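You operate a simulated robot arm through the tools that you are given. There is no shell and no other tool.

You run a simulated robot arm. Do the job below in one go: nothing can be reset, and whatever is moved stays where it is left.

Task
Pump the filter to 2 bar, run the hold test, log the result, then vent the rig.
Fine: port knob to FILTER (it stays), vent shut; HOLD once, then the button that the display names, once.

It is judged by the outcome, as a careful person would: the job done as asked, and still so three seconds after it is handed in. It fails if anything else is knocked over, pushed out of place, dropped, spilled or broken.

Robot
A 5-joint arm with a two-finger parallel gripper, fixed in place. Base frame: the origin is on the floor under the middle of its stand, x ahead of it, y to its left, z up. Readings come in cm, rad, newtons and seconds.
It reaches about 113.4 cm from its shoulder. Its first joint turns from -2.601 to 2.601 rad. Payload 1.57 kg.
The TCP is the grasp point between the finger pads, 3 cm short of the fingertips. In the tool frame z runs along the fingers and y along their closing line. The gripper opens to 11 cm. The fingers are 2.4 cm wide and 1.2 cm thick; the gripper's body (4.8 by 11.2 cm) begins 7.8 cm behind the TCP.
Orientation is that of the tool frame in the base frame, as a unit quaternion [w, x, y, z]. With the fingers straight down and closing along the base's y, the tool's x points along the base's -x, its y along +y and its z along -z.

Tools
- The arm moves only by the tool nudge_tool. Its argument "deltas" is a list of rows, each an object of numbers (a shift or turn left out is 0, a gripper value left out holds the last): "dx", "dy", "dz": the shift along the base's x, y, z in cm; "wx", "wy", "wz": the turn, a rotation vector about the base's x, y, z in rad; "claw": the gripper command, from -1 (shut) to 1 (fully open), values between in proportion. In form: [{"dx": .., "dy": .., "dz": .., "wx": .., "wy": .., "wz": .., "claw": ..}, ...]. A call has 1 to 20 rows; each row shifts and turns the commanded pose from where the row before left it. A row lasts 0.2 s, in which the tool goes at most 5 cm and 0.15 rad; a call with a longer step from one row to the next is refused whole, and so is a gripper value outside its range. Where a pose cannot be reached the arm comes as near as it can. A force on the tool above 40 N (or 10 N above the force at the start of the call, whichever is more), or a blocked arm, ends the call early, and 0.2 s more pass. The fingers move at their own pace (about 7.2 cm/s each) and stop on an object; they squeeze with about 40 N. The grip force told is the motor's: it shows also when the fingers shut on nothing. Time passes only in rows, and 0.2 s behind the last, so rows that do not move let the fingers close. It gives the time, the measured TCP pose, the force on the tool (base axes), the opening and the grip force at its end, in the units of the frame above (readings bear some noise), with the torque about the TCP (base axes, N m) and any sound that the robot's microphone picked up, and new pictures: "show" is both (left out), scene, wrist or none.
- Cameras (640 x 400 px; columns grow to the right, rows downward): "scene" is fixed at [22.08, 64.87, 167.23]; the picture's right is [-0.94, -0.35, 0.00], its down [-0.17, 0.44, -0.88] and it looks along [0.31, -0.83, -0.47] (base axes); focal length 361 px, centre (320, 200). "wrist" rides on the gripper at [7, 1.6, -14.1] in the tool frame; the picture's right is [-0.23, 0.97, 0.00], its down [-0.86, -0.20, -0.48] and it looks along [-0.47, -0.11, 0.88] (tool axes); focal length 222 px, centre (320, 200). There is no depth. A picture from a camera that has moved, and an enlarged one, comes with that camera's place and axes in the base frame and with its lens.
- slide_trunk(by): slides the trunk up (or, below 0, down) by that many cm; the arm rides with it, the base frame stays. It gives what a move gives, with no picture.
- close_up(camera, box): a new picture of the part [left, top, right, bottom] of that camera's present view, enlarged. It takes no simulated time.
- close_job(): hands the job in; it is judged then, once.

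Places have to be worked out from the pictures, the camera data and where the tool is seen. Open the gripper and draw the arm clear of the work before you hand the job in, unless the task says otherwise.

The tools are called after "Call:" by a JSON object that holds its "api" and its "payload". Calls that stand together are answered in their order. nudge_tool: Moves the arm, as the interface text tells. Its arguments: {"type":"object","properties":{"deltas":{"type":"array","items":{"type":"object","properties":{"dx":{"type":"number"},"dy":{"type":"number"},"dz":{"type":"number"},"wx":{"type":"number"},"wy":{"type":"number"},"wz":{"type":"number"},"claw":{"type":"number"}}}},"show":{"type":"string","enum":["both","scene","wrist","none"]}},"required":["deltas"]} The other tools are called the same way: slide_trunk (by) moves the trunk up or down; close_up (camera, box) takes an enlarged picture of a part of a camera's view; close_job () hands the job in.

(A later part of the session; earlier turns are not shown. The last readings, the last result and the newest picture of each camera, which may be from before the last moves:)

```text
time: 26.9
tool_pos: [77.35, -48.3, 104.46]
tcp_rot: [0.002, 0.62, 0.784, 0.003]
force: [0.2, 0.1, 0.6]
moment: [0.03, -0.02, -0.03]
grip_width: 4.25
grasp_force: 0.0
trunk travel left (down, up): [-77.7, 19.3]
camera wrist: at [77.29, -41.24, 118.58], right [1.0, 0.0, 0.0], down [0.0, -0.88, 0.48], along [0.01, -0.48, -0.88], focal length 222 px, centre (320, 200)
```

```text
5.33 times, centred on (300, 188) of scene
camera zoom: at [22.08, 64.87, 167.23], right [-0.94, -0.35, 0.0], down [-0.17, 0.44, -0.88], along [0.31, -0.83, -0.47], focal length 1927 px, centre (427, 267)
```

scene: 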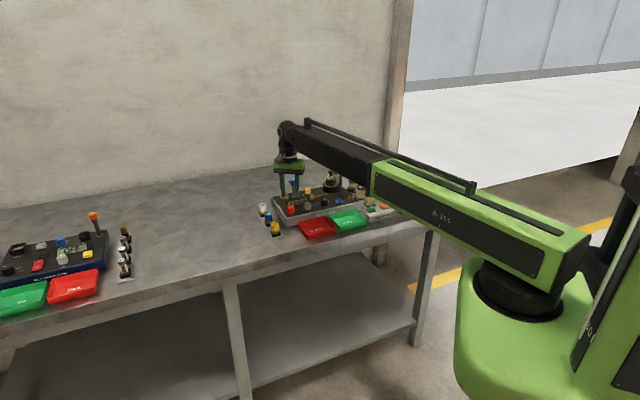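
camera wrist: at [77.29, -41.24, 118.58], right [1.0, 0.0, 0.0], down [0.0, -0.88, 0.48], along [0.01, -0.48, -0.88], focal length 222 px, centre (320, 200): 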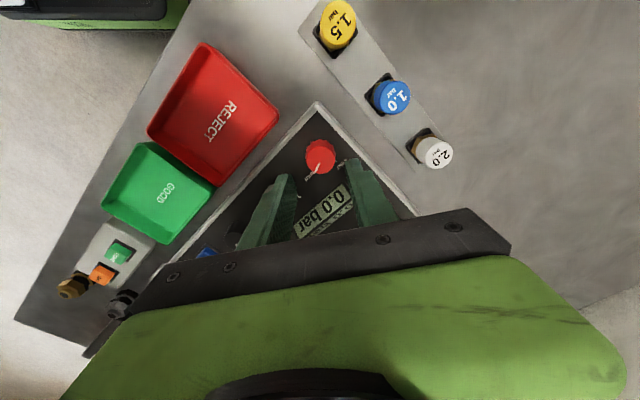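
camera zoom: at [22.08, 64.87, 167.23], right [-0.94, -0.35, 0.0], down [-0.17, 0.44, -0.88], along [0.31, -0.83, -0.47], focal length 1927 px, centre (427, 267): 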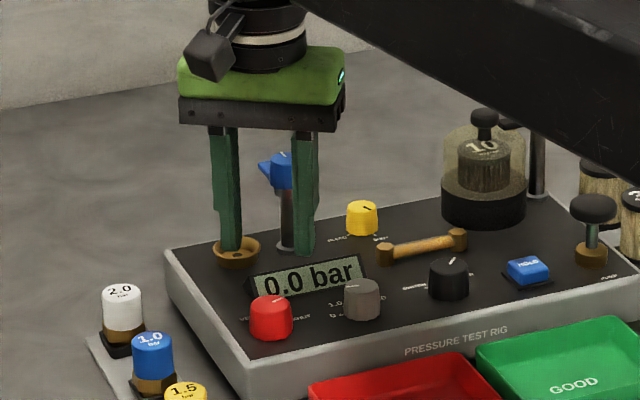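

The red pointer is at SHUT and the black at FILTER. Next is the pump: I raise 4 cm, go over the plunger at about (58, -67.5), and keep the fingers open a bit so the view is clear.

Call:
{"api": "slide_trunk", "payload": {"by": 5}}

Call:
{"api": "nudge_tool", "payload": {"deltas": [{"dx": -3.2, "dy": -3.2}, {"dx": -3.2, "dy": -3.2}, {"dx": -3.2, "dy": -3.2}, {"dx": -3.2, "dy": -3.2}, {"dx": -3.3, "dy": -3.2}, {"dx": -3.3, "dy": -3.1}, {}]}}

Call:
{"api": "close_up", "payload": {"camera": "wrist", "box": [200, 80, 440, 230]}}

Call:
{"api": "close_up", "payload": {"camera": "scene", "box": [260, 150, 380, 240]}}

```text
time: 27.9
tool_pos: [77.4, -48.28, 109.43]
tcp_rot: [0.002, 0.621, 0.784, 0.002]
force: [0.4, -0.8, 0.2]
moment: [-0.01, 0.01, 0.0]
grip_width: 4.23
grasp_force: 0.1
trunk travel left (down, up): [-82.7, 14.3]
```

```text
time: 29.4
tool_pos: [58.24, -67.37, 109.36]
tcp_rot: [0.003, 0.621, 0.784, 0.002]
force: [-0.2, 0.0, -0.7]
moment: [-0.01, -0.01, -0.01]
grip_width: 4.23
grasp_force: 0.0
trunk travel left (down, up): [-82.7, 14.3]
camera wrist: at [58.24, -60.23, 123.58], right [1.0, 0.0, 0.0], down [0.0, -0.88, 0.48], along [0.0, -0.48, -0.88], focal length 222 px, centre (320, 200)
```

scene: 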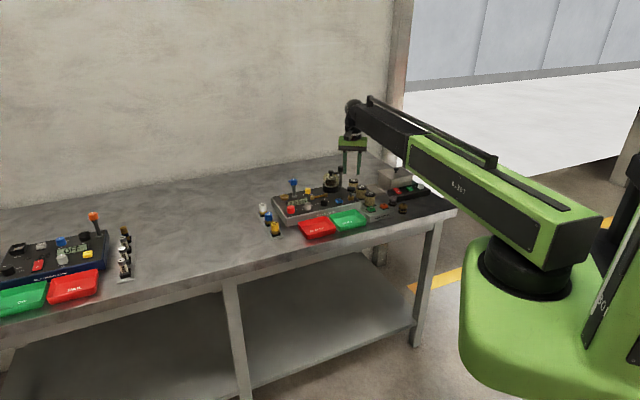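
wrist: 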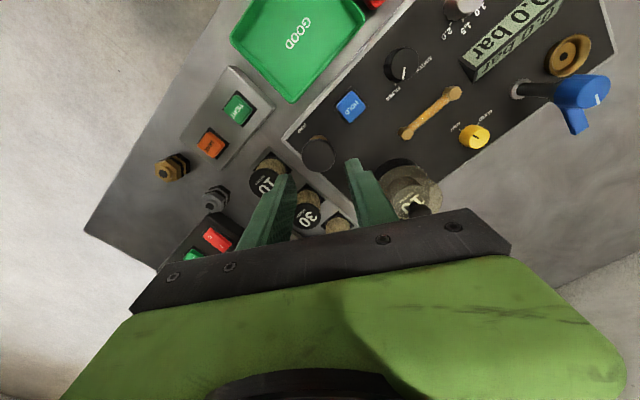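

```text
2.67 times, centred on (320, 155) of wrist
camera zoom: at [58.24, -60.23, 123.58], right [1.0, 0.0, 0.0], down [0.0, -0.88, 0.48], along [0.0, -0.48, -0.88], focal length 592 px, centre (320, 320)
```

zoom: 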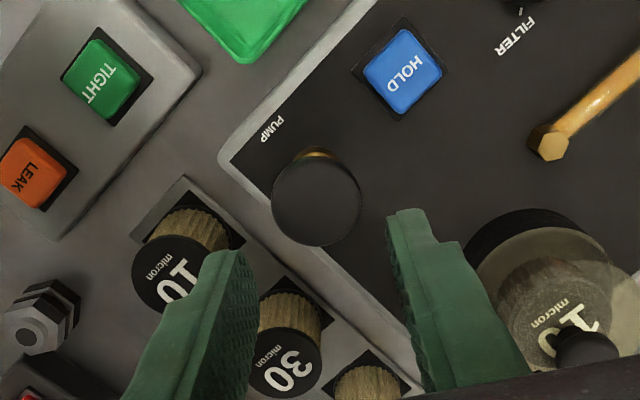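

```text
4.44 times, centred on (320, 195) of scene
camera zoom: at [22.08, 64.87, 167.23], right [-0.94, -0.35, 0.0], down [-0.17, 0.44, -0.88], along [0.31, -0.83, -0.47], focal length 1606 px, centre (320, 222)
```

zoom: 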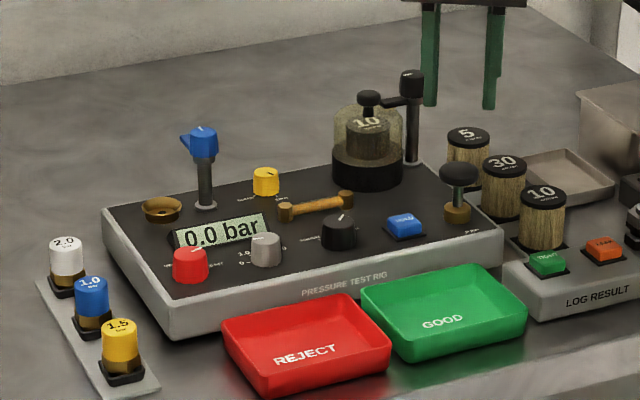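

The plunger is nearly centred under the TCP at (58.1, -67.65), its top at about z 100. I close the fingers, trim the position, and lower to just above the plunger.

Call:
{"api": "nudge_tool", "payload": {"deltas": [{"dx": -0.2, "dy": -0.15, "claw": -1}, {"claw": -1}, {"claw": -1}], "show": "none"}}

Call:
{"api": "slide_trunk", "payload": {"by": -5}}

Call:
{"api": "nudge_tool", "payload": {"deltas": [{}]}}

Call:
{"api": "close_up", "payload": {"camera": "wrist", "box": [200, 80, 440, 230]}}

Call:
{"api": "close_up", "payload": {"camera": "scene", "box": [280, 150, 400, 240]}}

```text
time: 30.2
tool_pos: [58.07, -67.47, 109.38]
tcp_rot: [0.002, 0.621, 0.784, 0.002]
force: [-0.9, 0.4, 0.0]
moment: [-0.02, 0.01, 0.03]
grip_width: 0.0
grasp_force: 21.3
trunk travel left (down, up): [-82.7, 14.3]
```

```text
time: 31.2
tool_pos: [58.03, -67.43, 104.45]
tcp_rot: [0.001, 0.621, 0.784, 0.002]
force: [-0.3, 0.5, -0.3]
moment: [-0.01, 0.01, -0.02]
grip_width: 0.01
grasp_force: 21.3
trunk travel left (down, up): [-77.7, 19.3]
```

```text
time: 31.6
tool_pos: [58.02, -67.5, 104.5]
tcp_rot: [0.001, 0.621, 0.784, 0.002]
force: [-0.6, -0.3, 0.6]
moment: [0.0, 0.0, 0.01]
grip_width: 0.0
grasp_force: 21.4
trunk travel left (down, up): [-77.7, 19.3]
camera wrist: at [57.98, -60.38, 118.59], right [1.0, 0.0, 0.0], down [0.0, -0.88, 0.48], along [0.0, -0.48, -0.88], focal length 222 px, centre (320, 200)
```

scene: 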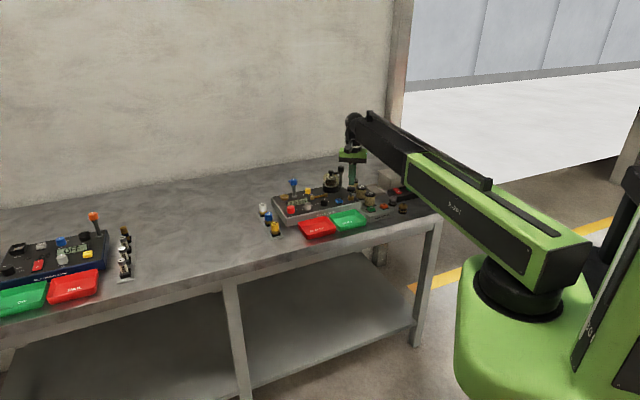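
wrist: 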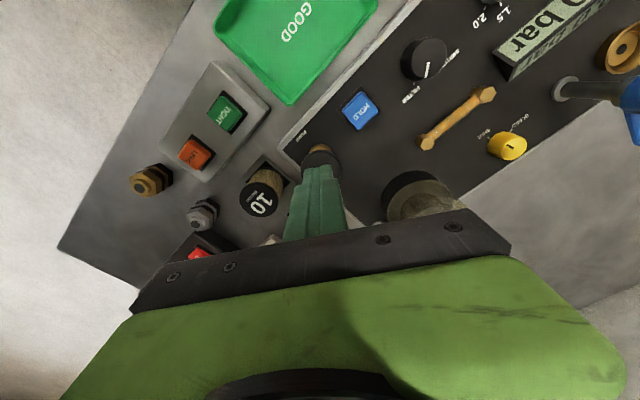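

```text
2.67 times, centred on (320, 155) of wrist
camera zoom: at [57.98, -60.38, 118.59], right [1.0, 0.0, 0.0], down [0.0, -0.88, 0.48], along [0.0, -0.48, -0.88], focal length 592 px, centre (320, 320)
```

zoom: 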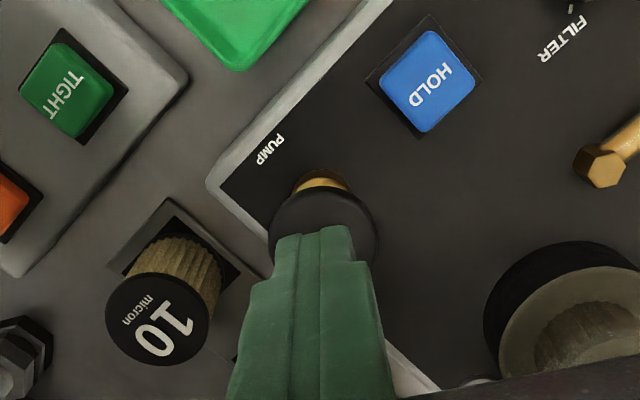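

```text
4.44 times, centred on (340, 195) of scene
camera zoom: at [22.08, 64.87, 167.23], right [-0.94, -0.35, 0.0], down [-0.17, 0.44, -0.88], along [0.31, -0.83, -0.47], focal length 1606 px, centre (231, 222)
```

zoom: 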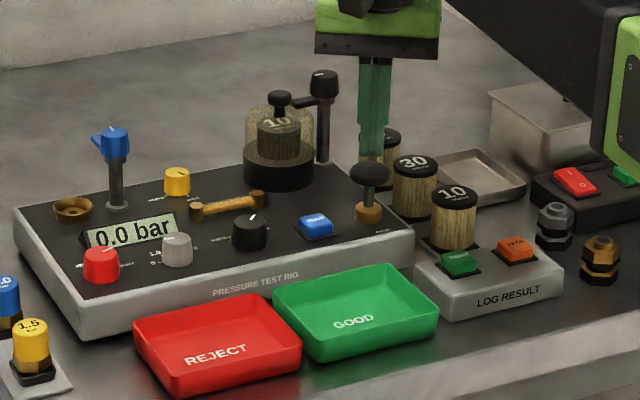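

The closed tips are right above the plunger with a gap of about 1–1.5 cm. I step down in small increments watching the force.

Call:
{"api": "slide_trunk", "payload": {"by": -1.2}}

Call:
{"api": "slide_trunk", "payload": {"by": -0.5}}

Call:
{"api": "slide_trunk", "payload": {"by": -0.5}}

```text
time: 32.2
tool_pos: [57.89, -67.48, 103.15]
tcp_rot: [0.002, 0.621, 0.784, 0.003]
force: [-0.6, -0.5, -0.1]
moment: [-0.01, -0.02, 0.01]
grip_width: 0.0
grasp_force: 21.4
trunk travel left (down, up): [-76.5, 20.5]
```

```text
time: 32.7
tool_pos: [57.91, -67.53, 102.72]
tcp_rot: [0.002, 0.621, 0.784, 0.002]
force: [1.0, -0.2, 1.1]
moment: [-0.05, -0.02, -0.02]
grip_width: 0.01
grasp_force: 21.4
trunk travel left (down, up): [-76.0, 21.0]
```

```text
time: 33.2
tool_pos: [58.07, -67.53, 102.15]
tcp_rot: [0.001, 0.621, 0.784, 0.002]
force: [1.1, -0.7, 2.9]
moment: [-0.05, 0.02, -0.02]
grip_width: 0.0
grasp_force: 20.9
trunk travel left (down, up): [-75.5, 21.5]
```

Light contact started near tip height 99.5 (about 3 N). I press on by 1 cm and look at the display.

Call:
{"api": "slide_trunk", "payload": {"by": -1}}

Call:
{"api": "close_up", "payload": {"camera": "scene", "box": [280, 150, 400, 240]}}

```text
time: 33.8
tool_pos: [57.98, -67.48, 101.2]
tcp_rot: [0.002, 0.62, 0.784, 0.003]
force: [2.4, -1.6, 4.4]
moment: [-0.07, -0.02, -0.01]
grip_width: 0.0
grasp_force: 21.6
trunk travel left (down, up): [-74.5, 22.5]
```

```text
4.44 times, centred on (340, 195) of scene
camera zoom: at [22.08, 64.87, 167.23], right [-0.94, -0.35, 0.0], down [-0.17, 0.44, -0.88], along [0.31, -0.83, -0.47], focal length 1606 px, centre (231, 222)
```

zoom: 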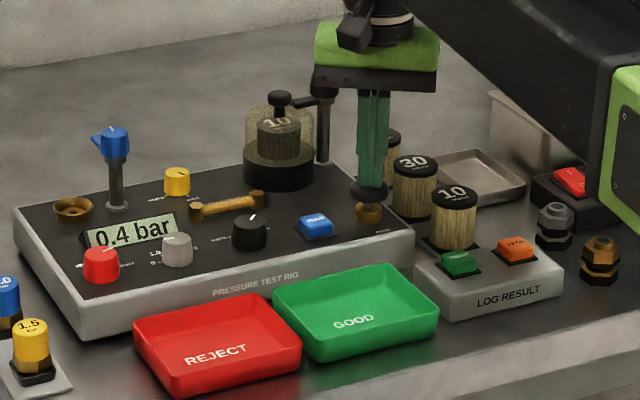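

The display reads 0.4 bar. I press half a centimetre more to learn whether a stroke counts once or by travel.

Call:
{"api": "slide_trunk", "payload": {"by": -0.4}}

Call:
{"api": "close_up", "payload": {"camera": "scene", "box": [280, 180, 360, 230]}}

```text
time: 34.4
tool_pos: [57.99, -67.46, 100.85]
tcp_rot: [0.001, 0.621, 0.784, 0.002]
force: [1.9, -1.5, 6.1]
moment: [-0.04, -0.1, -0.01]
grip_width: 0.0
grasp_force: 21.0
trunk travel left (down, up): [-74.1, 22.9]
```

```text
8.00 times, centred on (320, 205) of scene
camera zoom: at [22.08, 64.87, 167.23], right [-0.94, -0.35, 0.0], down [-0.17, 0.44, -0.88], along [0.31, -0.83, -0.47], focal length 2890 px, centre (320, 160)
```

zoom: 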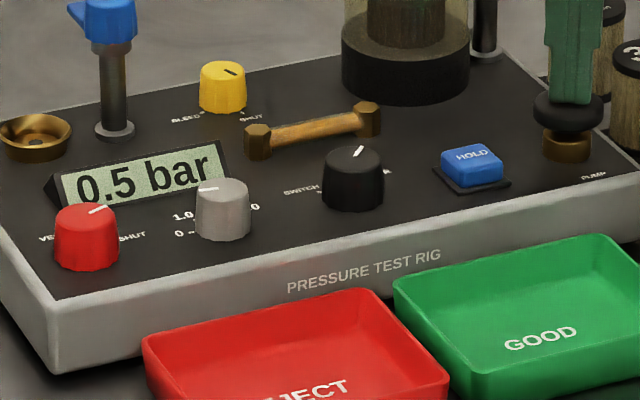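

Pressure follows plunger travel (0.5 bar now, at about 1.9 cm of travel). I raise 2.6 cm to let the plunger return and check that the pressure stays.

Call:
{"api": "slide_trunk", "payload": {"by": 2.6}}

Call:
{"api": "close_up", "payload": {"camera": "scene", "box": [280, 180, 360, 230]}}

```text
time: 35.1
tool_pos: [57.95, -67.52, 103.41]
tcp_rot: [0.002, 0.621, 0.784, 0.003]
force: [0.2, 0.0, 0.1]
moment: [0.01, 0.0, -0.02]
grip_width: 0.0
grasp_force: 21.3
trunk travel left (down, up): [-76.7, 20.3]
```

```text
8.00 times, centred on (320, 205) of scene
camera zoom: at [22.08, 64.87, 167.23], right [-0.94, -0.35, 0.0], down [-0.17, 0.44, -0.88], along [0.31, -0.83, -0.47], focal length 2890 px, centre (320, 160)
```

zoom: 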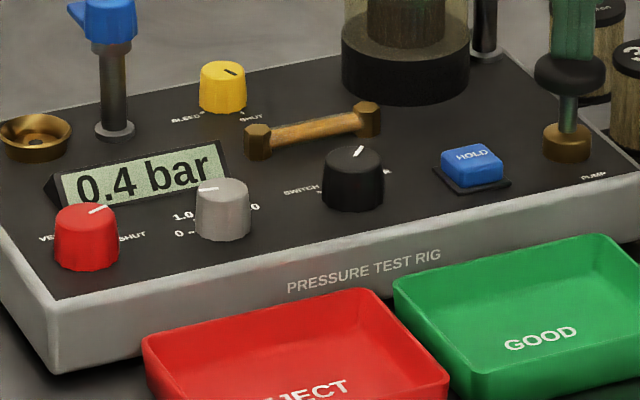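

It reads 0.4 bar after the upstroke, so it may be leaking slowly. I do another, slightly deeper stroke and return.

Call:
{"api": "slide_trunk", "payload": {"by": -3.0}}

Call:
{"api": "close_up", "payload": {"camera": "scene", "box": [280, 180, 360, 230]}}

Call:
{"api": "slide_trunk", "payload": {"by": 3.0}}

Call:
{"api": "close_up", "payload": {"camera": "scene", "box": [280, 180, 360, 230]}}

```text
time: 35.8
tool_pos: [57.98, -67.56, 100.65]
tcp_rot: [0.006, 0.622, 0.783, 0.001]
force: [1.2, -0.7, 29.2]
moment: [-0.12, -0.04, -0.08]
grip_width: 0.0
grasp_force: 20.8
trunk travel left (down, up): [-73.8, 23.2]
stopped: the force on the tool passed its limit at 45 N (the readings are from after the stop); the commanded pose is now the measured one
```

```text
8.00 times, centred on (320, 205) of scene
camera zoom: at [22.08, 64.87, 167.23], right [-0.94, -0.35, 0.0], down [-0.17, 0.44, -0.88], along [0.31, -0.83, -0.47], focal length 2890 px, centre (320, 160)
```

zoom: 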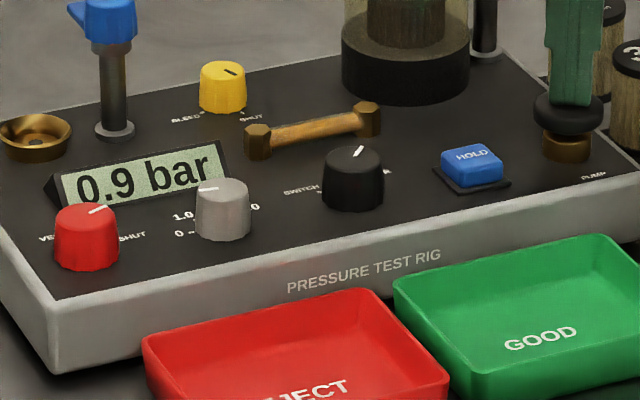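

```text
time: 36.5
tool_pos: [58.08, -67.57, 103.52]
tcp_rot: [0.004, 0.621, 0.784, 0.002]
force: [0.3, 0.6, 0.6]
moment: [-0.02, 0.02, -0.03]
grip_width: 0.0
grasp_force: 21.2
trunk travel left (down, up): [-76.8, 20.2]
```

```text
8.00 times, centred on (320, 205) of scene
camera zoom: at [22.08, 64.87, 167.23], right [-0.94, -0.35, 0.0], down [-0.17, 0.44, -0.88], along [0.31, -0.83, -0.47], focal length 2890 px, centre (320, 160)
```

zoom: 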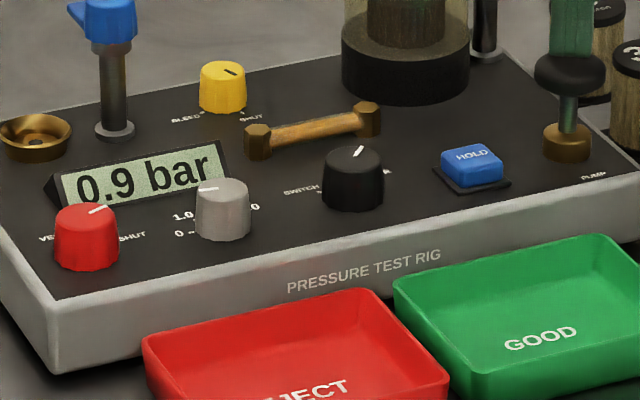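

A full stroke gives roughly 0.45–0.5 bar and bottoms out around trunk position -74.0; the display shows 0.9. I do a third stroke, slightly shorter.

Call:
{"api": "slide_trunk", "payload": {"by": -2.7}}

Call:
{"api": "slide_trunk", "payload": {"by": 2.7}}

Call:
{"api": "close_up", "payload": {"camera": "scene", "box": [280, 180, 360, 230]}}

```text
time: 37.2
tool_pos: [58.11, -67.51, 100.72]
tcp_rot: [0.004, 0.621, 0.784, 0.001]
force: [0.6, 0.4, 7.2]
moment: [0.04, 0.01, 0.02]
grip_width: 0.0
grasp_force: 21.2
trunk travel left (down, up): [-74.1, 22.9]
```

```text
time: 38.0
tool_pos: [58.13, -67.66, 103.5]
tcp_rot: [0.004, 0.621, 0.784, 0.0]
force: [0.0, -0.2, -0.1]
moment: [-0.01, -0.01, 0.0]
grip_width: 0.0
grasp_force: 21.4
trunk travel left (down, up): [-76.8, 20.2]
```

```text
8.00 times, centred on (320, 205) of scene
camera zoom: at [22.08, 64.87, 167.23], right [-0.94, -0.35, 0.0], down [-0.17, 0.44, -0.88], along [0.31, -0.83, -0.47], focal length 2890 px, centre (320, 160)
```

zoom: 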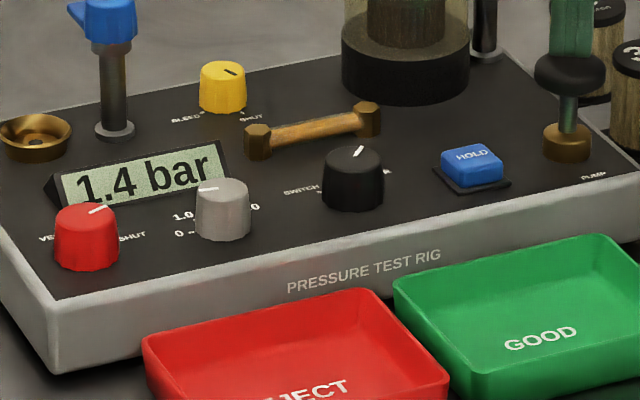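

It reads 1.4 bar. One more full stroke should bring it near 1.9.

Call:
{"api": "slide_trunk", "payload": {"by": -2.7}}

Call:
{"api": "close_up", "payload": {"camera": "scene", "box": [280, 180, 360, 230]}}

Call:
{"api": "slide_trunk", "payload": {"by": 2.7}}

Call:
{"api": "close_up", "payload": {"camera": "scene", "box": [280, 180, 360, 230]}}

```text
time: 38.7
tool_pos: [58.02, -67.65, 100.73]
tcp_rot: [0.004, 0.621, 0.784, 0.002]
force: [1.9, -1.0, 7.2]
moment: [-0.06, 0.0, 0.01]
grip_width: 0.0
grasp_force: 21.4
trunk travel left (down, up): [-74.1, 22.9]
```

```text
8.00 times, centred on (320, 205) of scene
camera zoom: at [22.08, 64.87, 167.23], right [-0.94, -0.35, 0.0], down [-0.17, 0.44, -0.88], along [0.31, -0.83, -0.47], focal length 2890 px, centre (320, 160)
```

zoom: 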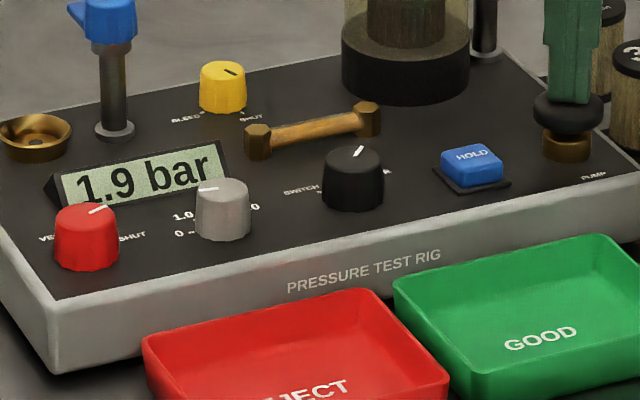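

```text
time: 39.4
tool_pos: [58.07, -67.57, 103.5]
tcp_rot: [0.004, 0.621, 0.784, 0.001]
force: [0.0, -0.1, 0.3]
moment: [0.0, -0.01, 0.0]
grip_width: 0.0
grasp_force: 21.5
trunk travel left (down, up): [-76.8, 20.2]
```

```text
8.00 times, centred on (320, 205) of scene
camera zoom: at [22.08, 64.87, 167.23], right [-0.94, -0.35, 0.0], down [-0.17, 0.44, -0.88], along [0.31, -0.83, -0.47], focal length 2890 px, centre (320, 160)
```

zoom: 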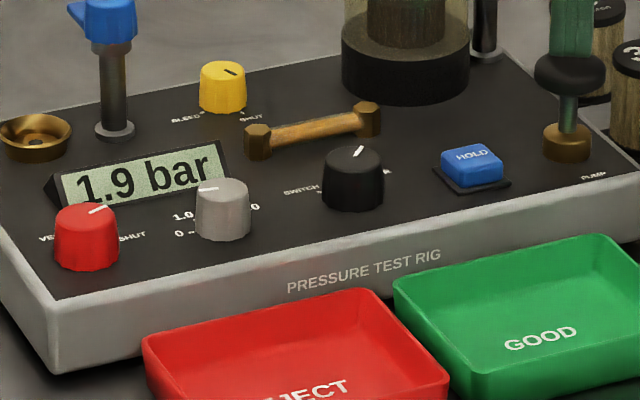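

It reads 1.9 bar. I add a small partial stroke, checking the display as I go.

Call:
{"api": "slide_trunk", "payload": {"by": -1.3}}

Call:
{"api": "close_up", "payload": {"camera": "scene", "box": [280, 180, 360, 230]}}

```text
time: 40.0
tool_pos: [58.02, -67.65, 102.13]
tcp_rot: [0.004, 0.621, 0.784, 0.0]
force: [0.9, -0.8, 3.8]
moment: [-0.02, -0.04, -0.01]
grip_width: 0.0
grasp_force: 21.7
trunk travel left (down, up): [-75.5, 21.5]
```

```text
8.00 times, centred on (320, 205) of scene
camera zoom: at [22.08, 64.87, 167.23], right [-0.94, -0.35, 0.0], down [-0.17, 0.44, -0.88], along [0.31, -0.83, -0.47], focal length 2890 px, centre (320, 160)
```

zoom: 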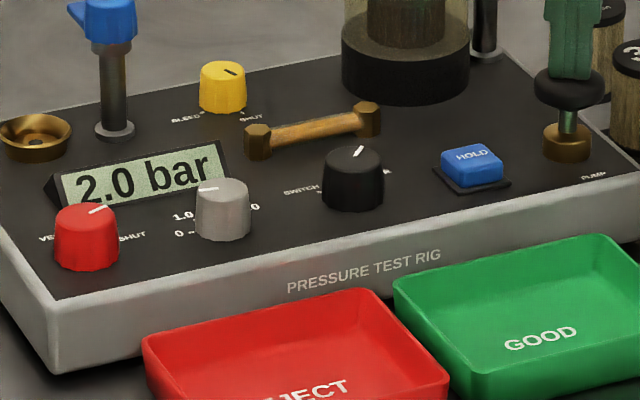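

The display shows 2.0 bar. I lift off the plunger and move at once above HOLD at about (61.85, -63.1).

Call:
{"api": "slide_trunk", "payload": {"by": 1.8}}

Call:
{"api": "nudge_tool", "payload": {"deltas": [{"dx": 1.9, "dy": 2.25}, {"dx": 1.9, "dy": 2.25}]}}

Call:
{"api": "close_up", "payload": {"camera": "scene", "box": [280, 170, 360, 230]}}

Call:
{"api": "close_up", "payload": {"camera": "wrist", "box": [200, 80, 440, 230]}}

```text
time: 40.7
tool_pos: [58.22, -67.68, 103.94]
tcp_rot: [0.005, 0.621, 0.784, 0.001]
force: [-0.2, 0.2, 0.3]
moment: [-0.01, 0.0, 0.0]
grip_width: 0.0
grasp_force: 21.3
trunk travel left (down, up): [-77.3, 19.7]
```

```text
time: 41.3
tool_pos: [61.9, -63.12, 103.8]
tcp_rot: [0.005, 0.62, 0.784, 0.001]
force: [0.2, 0.5, 0.7]
moment: [-0.02, -0.01, -0.02]
grip_width: 0.0
grasp_force: 20.9
trunk travel left (down, up): [-77.3, 19.7]
camera wrist: at [61.82, -55.94, 118.13], right [1.0, 0.0, 0.01], down [0.0, -0.88, 0.48], along [0.01, -0.48, -0.88], focal length 222 px, centre (320, 200)
```

scene: 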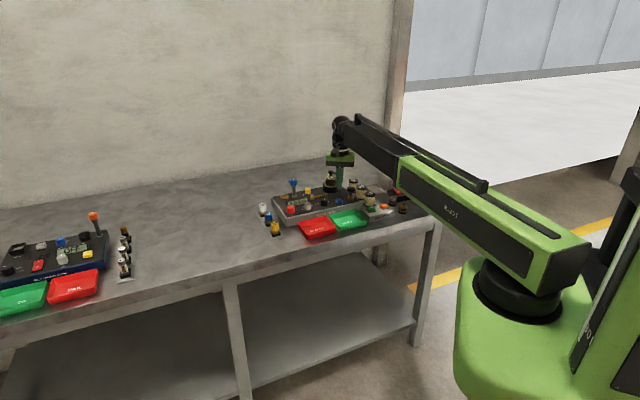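
wrist: 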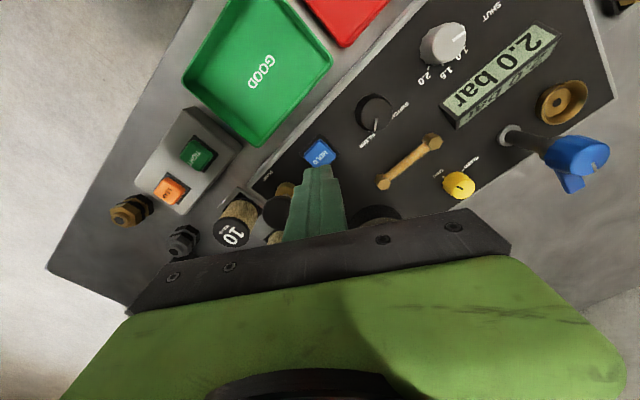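

```text
6.67 times, centred on (320, 200) of scene
camera zoom: at [22.08, 64.87, 167.23], right [-0.94, -0.35, 0.0], down [-0.17, 0.44, -0.88], along [0.31, -0.83, -0.47], focal length 2409 px, centre (320, 200)
```

zoom: 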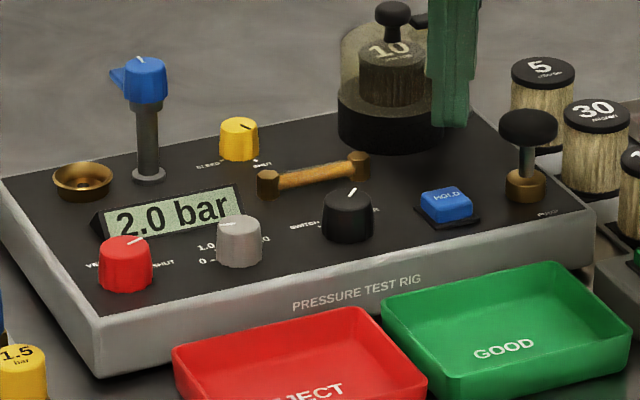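

```text
2.67 times, centred on (320, 155) of wrist
camera zoom: at [61.82, -55.94, 118.13], right [1.0, 0.0, 0.01], down [0.0, -0.88, 0.48], along [0.01, -0.48, -0.88], focal length 592 px, centre (320, 320)
```

zoom: 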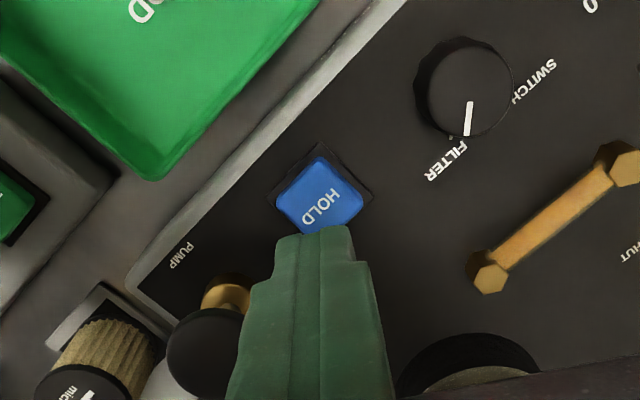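

The display holds at 2.0 bar and the fingertips are over HOLD. I trim by +0.2 cm in y and lower to just above the button.

Call:
{"api": "nudge_tool", "payload": {"deltas": [{"dy": 0.2}], "show": "none"}}

Call:
{"api": "slide_trunk", "payload": {"by": -4.4}}

Call:
{"api": "slide_trunk", "payload": {"by": -0.4}}

Call:
{"api": "close_up", "payload": {"camera": "scene", "box": [280, 170, 360, 230]}}

```text
time: 41.7
tool_pos: [62.04, -62.9, 103.83]
tcp_rot: [0.004, 0.621, 0.784, 0.001]
force: [0.5, 0.7, 0.1]
moment: [-0.02, -0.02, -0.01]
grip_width: 0.0
grasp_force: 20.8
trunk travel left (down, up): [-77.3, 19.7]
```

```text
time: 42.6
tool_pos: [61.86, -62.84, 99.64]
tcp_rot: [0.005, 0.622, 0.783, 0.001]
force: [-0.1, 0.5, -0.5]
moment: [-0.02, 0.0, 0.03]
grip_width: 0.0
grasp_force: 21.6
trunk travel left (down, up): [-72.9, 24.1]
```

```text
time: 43.1
tool_pos: [61.87, -62.97, 99.27]
tcp_rot: [0.005, 0.621, 0.784, 0.0]
force: [-1.3, -0.3, 0.2]
moment: [0.03, -0.01, -0.01]
grip_width: 0.0
grasp_force: 21.7
trunk travel left (down, up): [-72.5, 24.5]
```

```text
6.67 times, centred on (320, 200) of scene
camera zoom: at [22.08, 64.87, 167.23], right [-0.94, -0.35, 0.0], down [-0.17, 0.44, -0.88], along [0.31, -0.83, -0.47], focal length 2409 px, centre (320, 200)
```

zoom: 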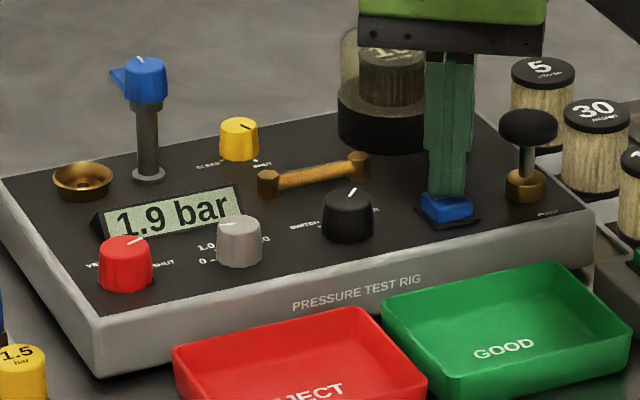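

The display has slipped to 1.9, so the filter leaks slowly; HOLD has not been pressed (no contact force). I go back to the pump and top up to just above 2.0, so that HOLD starts at 2.0.

Call:
{"api": "slide_trunk", "payload": {"by": 4.8}}

Call:
{"api": "nudge_tool", "payload": {"deltas": [{"dx": -1.9, "dy": -2.35}, {"dx": -1.9, "dy": -2.35}], "show": "none"}}

Call:
{"api": "slide_trunk", "payload": {"by": -2.1}}

Call:
{"api": "close_up", "payload": {"camera": "scene", "box": [280, 170, 360, 230]}}

```text
time: 44.0
tool_pos: [61.95, -62.91, 103.98]
tcp_rot: [0.003, 0.621, 0.784, 0.001]
force: [0.6, 0.4, 0.4]
moment: [-0.03, 0.02, 0.02]
grip_width: 0.02
grasp_force: 21.6
trunk travel left (down, up): [-77.3, 19.7]
```

```text
time: 44.6
tool_pos: [58.18, -67.49, 103.93]
tcp_rot: [0.004, 0.621, 0.783, 0.001]
force: [-0.7, -0.5, -0.1]
moment: [-0.01, -0.03, -0.03]
grip_width: 0.0
grasp_force: 21.0
trunk travel left (down, up): [-77.3, 19.7]
```

```text
time: 45.3
tool_pos: [58.07, -67.58, 101.84]
tcp_rot: [0.003, 0.621, 0.784, 0.002]
force: [1.0, -2.2, 3.2]
moment: [-0.07, -0.05, -0.01]
grip_width: 0.0
grasp_force: 21.2
trunk travel left (down, up): [-75.2, 21.8]
```

```text
6.67 times, centred on (320, 200) of scene
camera zoom: at [22.08, 64.87, 167.23], right [-0.94, -0.35, 0.0], down [-0.17, 0.44, -0.88], along [0.31, -0.83, -0.47], focal length 2409 px, centre (320, 200)
```

zoom: 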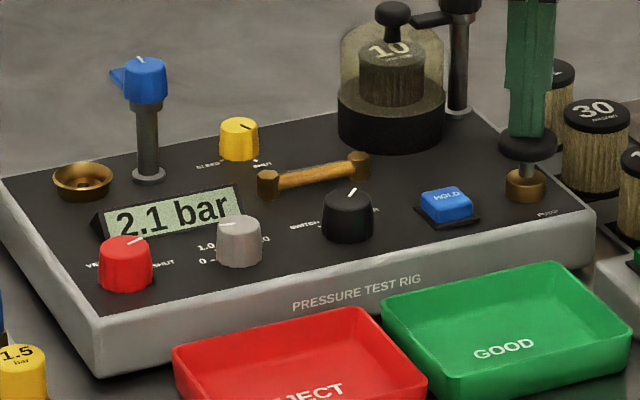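

It reads 2.1 bar, which will have slipped to about 2.0 when HOLD is pressed. I go straight back over HOLD and come down to just above contact.

Call:
{"api": "slide_trunk", "payload": {"by": 2.1}}

Call:
{"api": "nudge_tool", "payload": {"deltas": [{"dx": 1.9, "dy": 2.35}, {"dx": 1.9, "dy": 2.35}], "show": "none"}}

Call:
{"api": "slide_trunk", "payload": {"by": -4.8}}

Call:
{"api": "close_up", "payload": {"camera": "scene", "box": [280, 170, 360, 230]}}

```text
time: 46.0
tool_pos: [58.33, -67.44, 103.88]
tcp_rot: [0.004, 0.621, 0.784, 0.002]
force: [0.6, -0.7, -1.0]
moment: [0.01, 0.01, 0.0]
grip_width: 0.0
grasp_force: 21.0
trunk travel left (down, up): [-77.3, 19.7]
```

```text
time: 46.5
tool_pos: [61.99, -62.86, 104.01]
tcp_rot: [0.004, 0.621, 0.784, 0.001]
force: [-0.8, 0.9, -0.7]
moment: [-0.02, 0.02, -0.01]
grip_width: 0.01
grasp_force: 21.4
trunk travel left (down, up): [-77.3, 19.7]
```

```text
time: 47.5
tool_pos: [61.89, -62.97, 99.2]
tcp_rot: [0.004, 0.621, 0.784, 0.001]
force: [-0.3, 0.9, 0.1]
moment: [0.01, -0.01, 0.02]
grip_width: 0.0
grasp_force: 22.0
trunk travel left (down, up): [-72.5, 24.5]
```

```text
6.67 times, centred on (320, 200) of scene
camera zoom: at [22.08, 64.87, 167.23], right [-0.94, -0.35, 0.0], down [-0.17, 0.44, -0.88], along [0.31, -0.83, -0.47], focal length 2409 px, centre (320, 200)
```

zoom: 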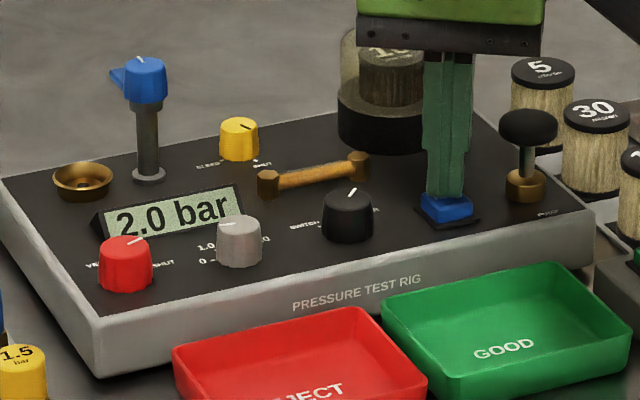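

It shows 2.0 bar with the fingertips just above HOLD. I press down in small steps, watching the force and display.

Call:
{"api": "slide_trunk", "payload": {"by": -0.5}}

Call:
{"api": "close_up", "payload": {"camera": "scene", "box": [280, 170, 360, 230]}}

```text
time: 48.0
tool_pos: [61.92, -62.84, 98.64]
tcp_rot: [0.005, 0.621, 0.784, 0.001]
force: [0.2, 0.8, 1.0]
moment: [0.02, 0.02, -0.04]
grip_width: 0.01
grasp_force: 20.7
trunk travel left (down, up): [-72.0, 25.0]
```

```text
6.67 times, centred on (320, 200) of scene
camera zoom: at [22.08, 64.87, 167.23], right [-0.94, -0.35, 0.0], down [-0.17, 0.44, -0.88], along [0.31, -0.83, -0.47], focal length 2409 px, centre (320, 200)
```

zoom: 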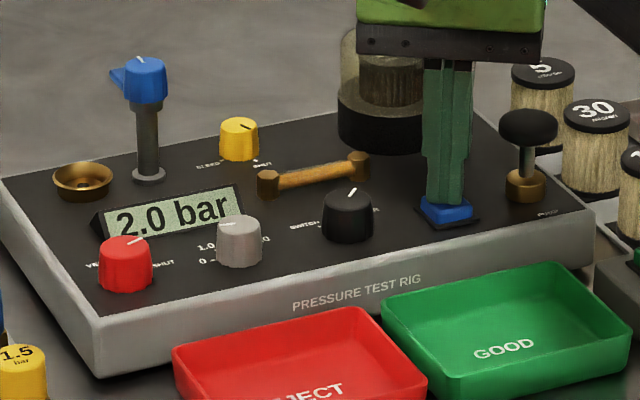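

Contact is just about starting (around 1 N). I press 0.4 cm further.

Call:
{"api": "slide_trunk", "payload": {"by": -0.4}}

Call:
{"api": "close_up", "payload": {"camera": "scene", "box": [280, 170, 360, 230]}}

```text
time: 48.5
tool_pos: [61.99, -62.84, 98.28]
tcp_rot: [0.003, 0.621, 0.784, 0.001]
force: [2.7, -3.0, 7.9]
moment: [-0.02, -0.04, 0.02]
grip_width: 0.02
grasp_force: 21.3
trunk travel left (down, up): [-71.6, 25.4]
heard: click
```

```text
6.67 times, centred on (320, 200) of scene
camera zoom: at [22.08, 64.87, 167.23], right [-0.94, -0.35, 0.0], down [-0.17, 0.44, -0.88], along [0.31, -0.83, -0.47], focal length 2409 px, centre (320, 200)
```

zoom: 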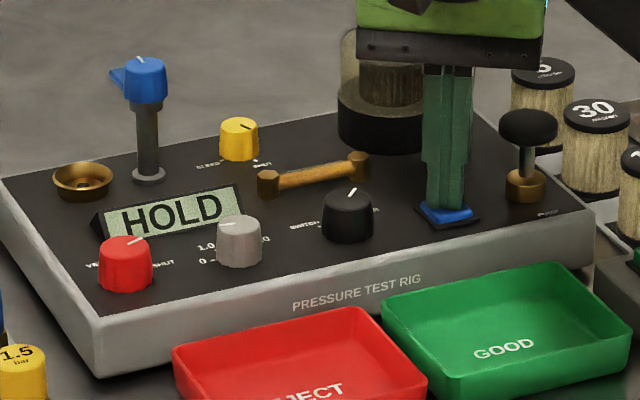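

A click was heard and the display shows HOLD. I lift off straight up and wait for the result, without touching anything.

Call:
{"api": "slide_trunk", "payload": {"by": 6.5}}

Call:
{"api": "nudge_tool", "payload": {"deltas": [{}, {}, {}, {}, {}], "show": "scene"}}

Call:
{"api": "close_up", "payload": {"camera": "scene", "box": [280, 170, 360, 230]}}

```text
time: 49.6
tool_pos: [62.06, -62.93, 104.83]
tcp_rot: [0.004, 0.621, 0.784, 0.002]
force: [-0.1, 0.0, -1.0]
moment: [0.01, 0.0, 0.01]
grip_width: 0.02
grasp_force: 21.4
trunk travel left (down, up): [-78.1, 18.9]
```

```text
time: 50.8
tool_pos: [61.97, -62.97, 104.77]
tcp_rot: [0.004, 0.62, 0.784, 0.002]
force: [0.2, -0.5, 0.8]
moment: [-0.03, 0.02, -0.02]
grip_width: 0.01
grasp_force: 20.7
trunk travel left (down, up): [-78.1, 18.9]
```

scene: 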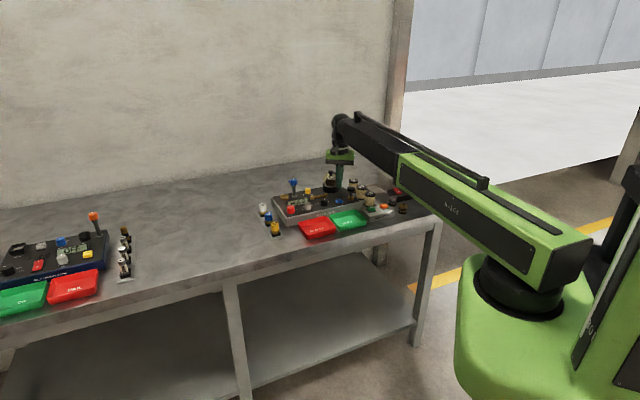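

```text
6.67 times, centred on (320, 200) of scene
camera zoom: at [22.08, 64.87, 167.23], right [-0.94, -0.35, 0.0], down [-0.17, 0.44, -0.88], along [0.31, -0.83, -0.47], focal length 2409 px, centre (320, 200)
```

zoom: 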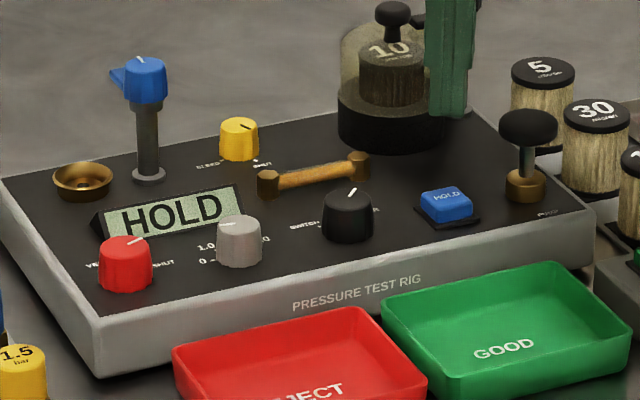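

Still in HOLD. I wait on with the arm still.

Call:
{"api": "nudge_tool", "payload": {"deltas": [{}, {}, {}, {}, {}, {}, {}, {}, {}, {}], "show": "none"}}

Call:
{"api": "close_up", "payload": {"camera": "scene", "box": [280, 170, 360, 230]}}

```text
time: 53.0
tool_pos: [62.01, -62.87, 104.79]
tcp_rot: [0.004, 0.621, 0.784, 0.001]
force: [0.7, 0.3, -0.2]
moment: [0.01, 0.02, 0.0]
grip_width: 0.0
grasp_force: 21.2
trunk travel left (down, up): [-78.1, 18.9]
```

```text
6.67 times, centred on (320, 200) of scene
camera zoom: at [22.08, 64.87, 167.23], right [-0.94, -0.35, 0.0], down [-0.17, 0.44, -0.88], along [0.31, -0.83, -0.47], focal length 2409 px, centre (320, 200)
```

zoom: 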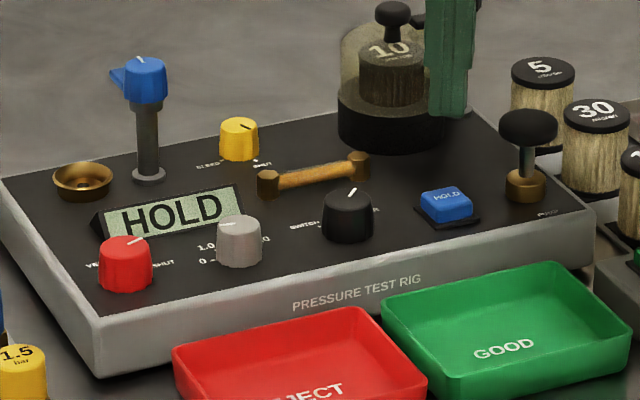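

Still HOLD at 4.5 s. I use the time to move at safe height toward the log box, stopping over the area between TIGHT and LEAK, then check the display again.

Call:
{"api": "nudge_tool", "payload": {"deltas": [{"dx": -3.5, "dy": 0}, {"dx": -3.5, "dy": 0}, {"dx": -3.4, "dy": -0.3}, {"dx": -3.3, "dy": -0.4}, {}, {}]}}

Call:
{"api": "close_up", "payload": {"camera": "scene", "box": [280, 170, 360, 230]}}

Call:
{"api": "close_up", "payload": {"camera": "wrist", "box": [200, 80, 440, 230]}}

```text
time: 54.4
tool_pos: [48.27, -63.33, 104.79]
tcp_rot: [0.004, 0.622, 0.783, 0.002]
force: [0.9, -0.3, 0.4]
moment: [-0.01, 0.01, -0.02]
grip_width: 0.01
grasp_force: 20.7
trunk travel left (down, up): [-78.1, 18.9]
camera wrist: at [48.25, -56.16, 118.93], right [1.0, 0.0, 0.01], down [0.0, -0.88, 0.48], along [0.01, -0.48, -0.88], focal length 222 px, centre (320, 200)
```

scene: 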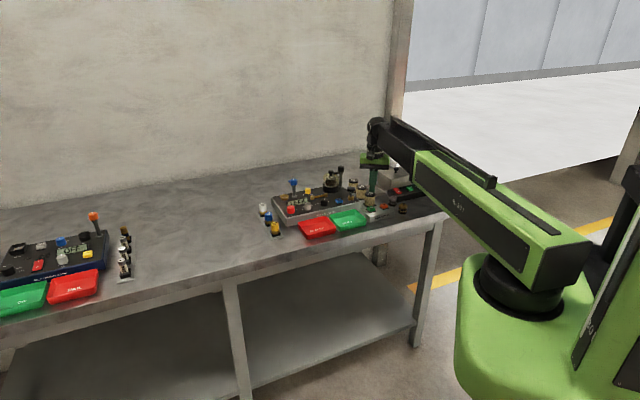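
wrist: 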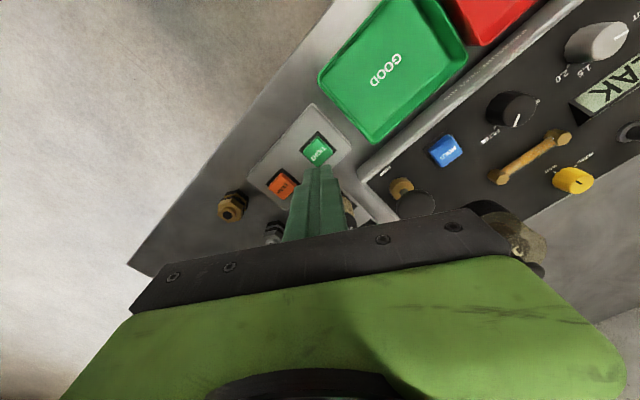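

```text
6.67 times, centred on (320, 200) of scene
camera zoom: at [22.08, 64.87, 167.23], right [-0.94, -0.35, 0.0], down [-0.17, 0.44, -0.88], along [0.31, -0.83, -0.47], focal length 2409 px, centre (320, 200)
```

zoom: 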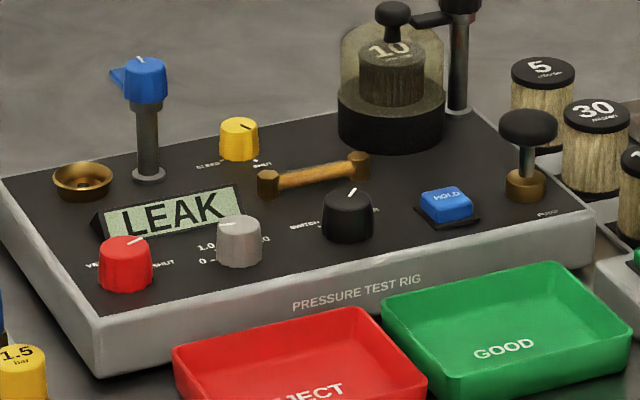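

```text
2.67 times, centred on (320, 155) of wrist
camera zoom: at [48.25, -56.16, 118.93], right [1.0, 0.0, 0.01], down [0.0, -0.88, 0.48], along [0.01, -0.48, -0.88], focal length 592 px, centre (320, 320)
```

zoom: 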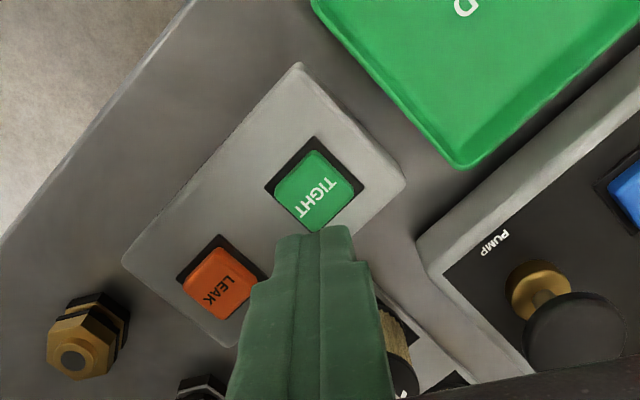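

The display names LEAK. I move over the orange LEAK button at about (44.15, -67.65) and verify the alignment.

Call:
{"api": "nudge_tool", "payload": {"deltas": [{"dx": -2.15, "dy": -2.1}, {"dx": -2.15, "dy": -2.1}, {}], "show": "wrist"}}

Call:
{"api": "slide_trunk", "payload": {"by": -4}}

Call:
{"api": "close_up", "payload": {"camera": "wrist", "box": [200, 80, 440, 230]}}

Call:
{"api": "close_up", "payload": {"camera": "scene", "box": [340, 150, 440, 225]}}

```text
time: 55.2
tool_pos: [43.91, -67.84, 104.78]
tcp_rot: [0.004, 0.621, 0.784, 0.001]
force: [-0.1, -0.1, 0.2]
moment: [0.05, 0.03, 0.03]
grip_width: 0.0
grasp_force: 21.3
trunk travel left (down, up): [-78.1, 18.9]
camera wrist: at [43.83, -60.7, 118.93], right [1.0, 0.0, 0.01], down [0.0, -0.88, 0.48], along [0.01, -0.48, -0.88], focal length 222 px, centre (320, 200)
```

wrist: 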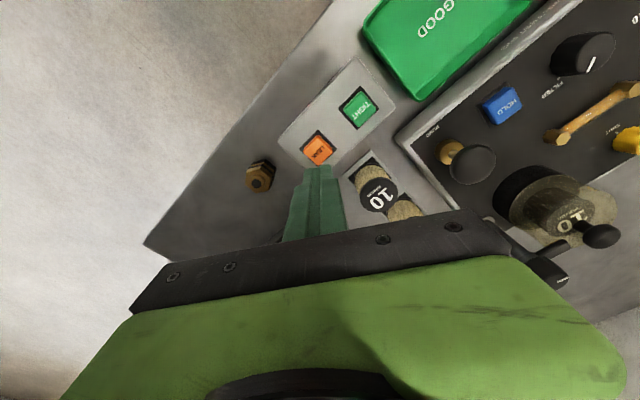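

```text
time: 56.0
tool_pos: [43.98, -67.85, 100.71]
tcp_rot: [0.004, 0.621, 0.784, 0.001]
force: [0.8, -0.9, -0.1]
moment: [0.01, -0.01, -0.02]
grip_width: 0.0
grasp_force: 21.5
trunk travel left (down, up): [-74.1, 22.9]
```

```text
2.67 times, centred on (320, 155) of wrist
camera zoom: at [43.83, -60.69, 114.93], right [1.0, 0.0, 0.01], down [0.0, -0.88, 0.48], along [0.01, -0.48, -0.88], focal length 592 px, centre (320, 320)
```

zoom: 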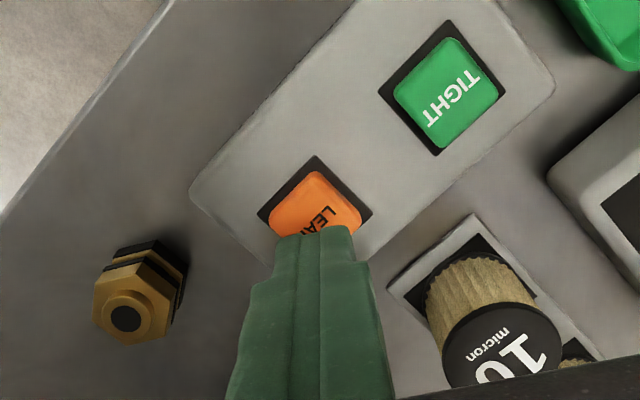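

```text
5.33 times, centred on (390, 188) of scene
camera zoom: at [22.08, 64.87, 167.23], right [-0.94, -0.35, 0.0], down [-0.17, 0.44, -0.88], along [0.31, -0.83, -0.47], focal length 1927 px, centre (-53, 267)
```

zoom: 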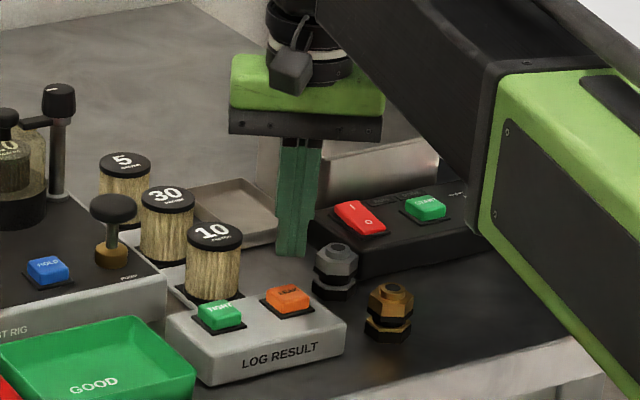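

The tips are about 0.3 cm too far in -y from the LEAK button's centre. I correct that and lower to just above the button.

Call:
{"api": "nudge_tool", "payload": {"deltas": [{"dx": -0.1, "dy": 0.35}, {}], "show": "none"}}

Call:
{"api": "slide_trunk", "payload": {"by": -2.4}}

Call:
{"api": "close_up", "payload": {"camera": "wrist", "box": [240, 100, 400, 200]}}

Call:
{"api": "close_up", "payload": {"camera": "scene", "box": [340, 150, 440, 225]}}

```text
time: 56.6
tool_pos: [43.74, -67.59, 100.74]
tcp_rot: [0.004, 0.621, 0.784, 0.001]
force: [0.0, -0.5, 1.2]
moment: [0.03, -0.02, -0.03]
grip_width: 0.0
grasp_force: 21.5
trunk travel left (down, up): [-74.1, 22.9]
```

```text
time: 57.3
tool_pos: [43.77, -67.42, 98.36]
tcp_rot: [0.004, 0.621, 0.784, 0.001]
force: [0.4, -0.2, 0.5]
moment: [0.03, -0.04, -0.01]
grip_width: 0.0
grasp_force: 21.5
trunk travel left (down, up): [-71.7, 25.3]
```

```text
4.00 times, centred on (320, 150) of wrist
camera zoom: at [43.74, -60.34, 112.52], right [1.0, 0.0, 0.01], down [0.0, -0.88, 0.48], along [0.01, -0.48, -0.88], focal length 888 px, centre (320, 400)
```

zoom: 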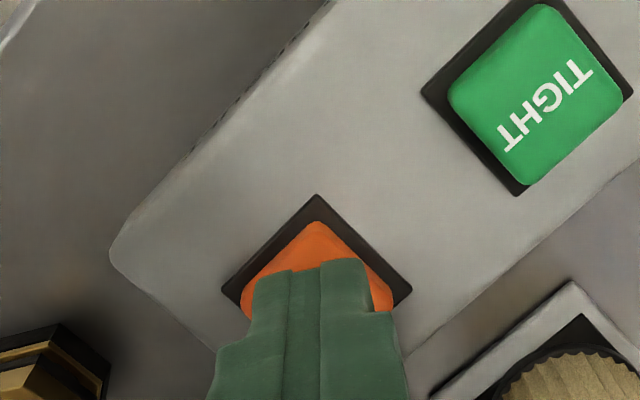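

```text
5.33 times, centred on (390, 188) of scene
camera zoom: at [22.08, 64.87, 167.23], right [-0.94, -0.35, 0.0], down [-0.17, 0.44, -0.88], along [0.31, -0.83, -0.47], focal length 1927 px, centre (-53, 267)
```

zoom: 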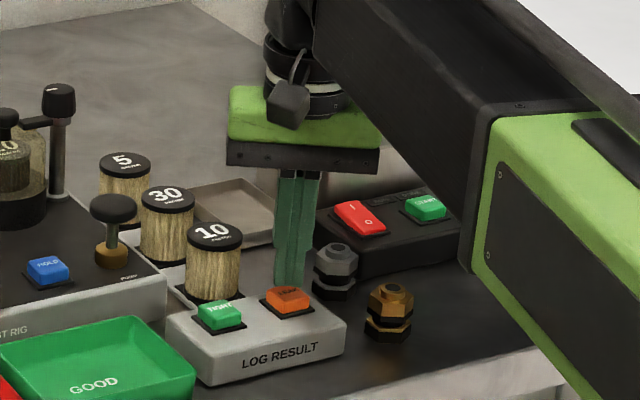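

The tips are about 0.8 cm above LEAK and well placed on it. I press down in small steps.

Call:
{"api": "slide_trunk", "payload": {"by": -0.5}}

Call:
{"api": "slide_trunk", "payload": {"by": -0.4}}

```text
time: 57.8
tool_pos: [43.8, -67.52, 97.85]
tcp_rot: [0.004, 0.621, 0.784, 0.001]
force: [0.0, -0.3, -0.3]
moment: [-0.01, 0.01, 0.0]
grip_width: 0.01
grasp_force: 21.2
trunk travel left (down, up): [-71.2, 25.8]
```

```text
time: 58.4
tool_pos: [43.84, -67.49, 97.45]
tcp_rot: [0.004, 0.621, 0.784, 0.001]
force: [0.8, -0.7, -0.1]
moment: [-0.01, -0.02, -0.01]
grip_width: 0.02
grasp_force: 21.5
trunk travel left (down, up): [-70.8, 26.2]
```

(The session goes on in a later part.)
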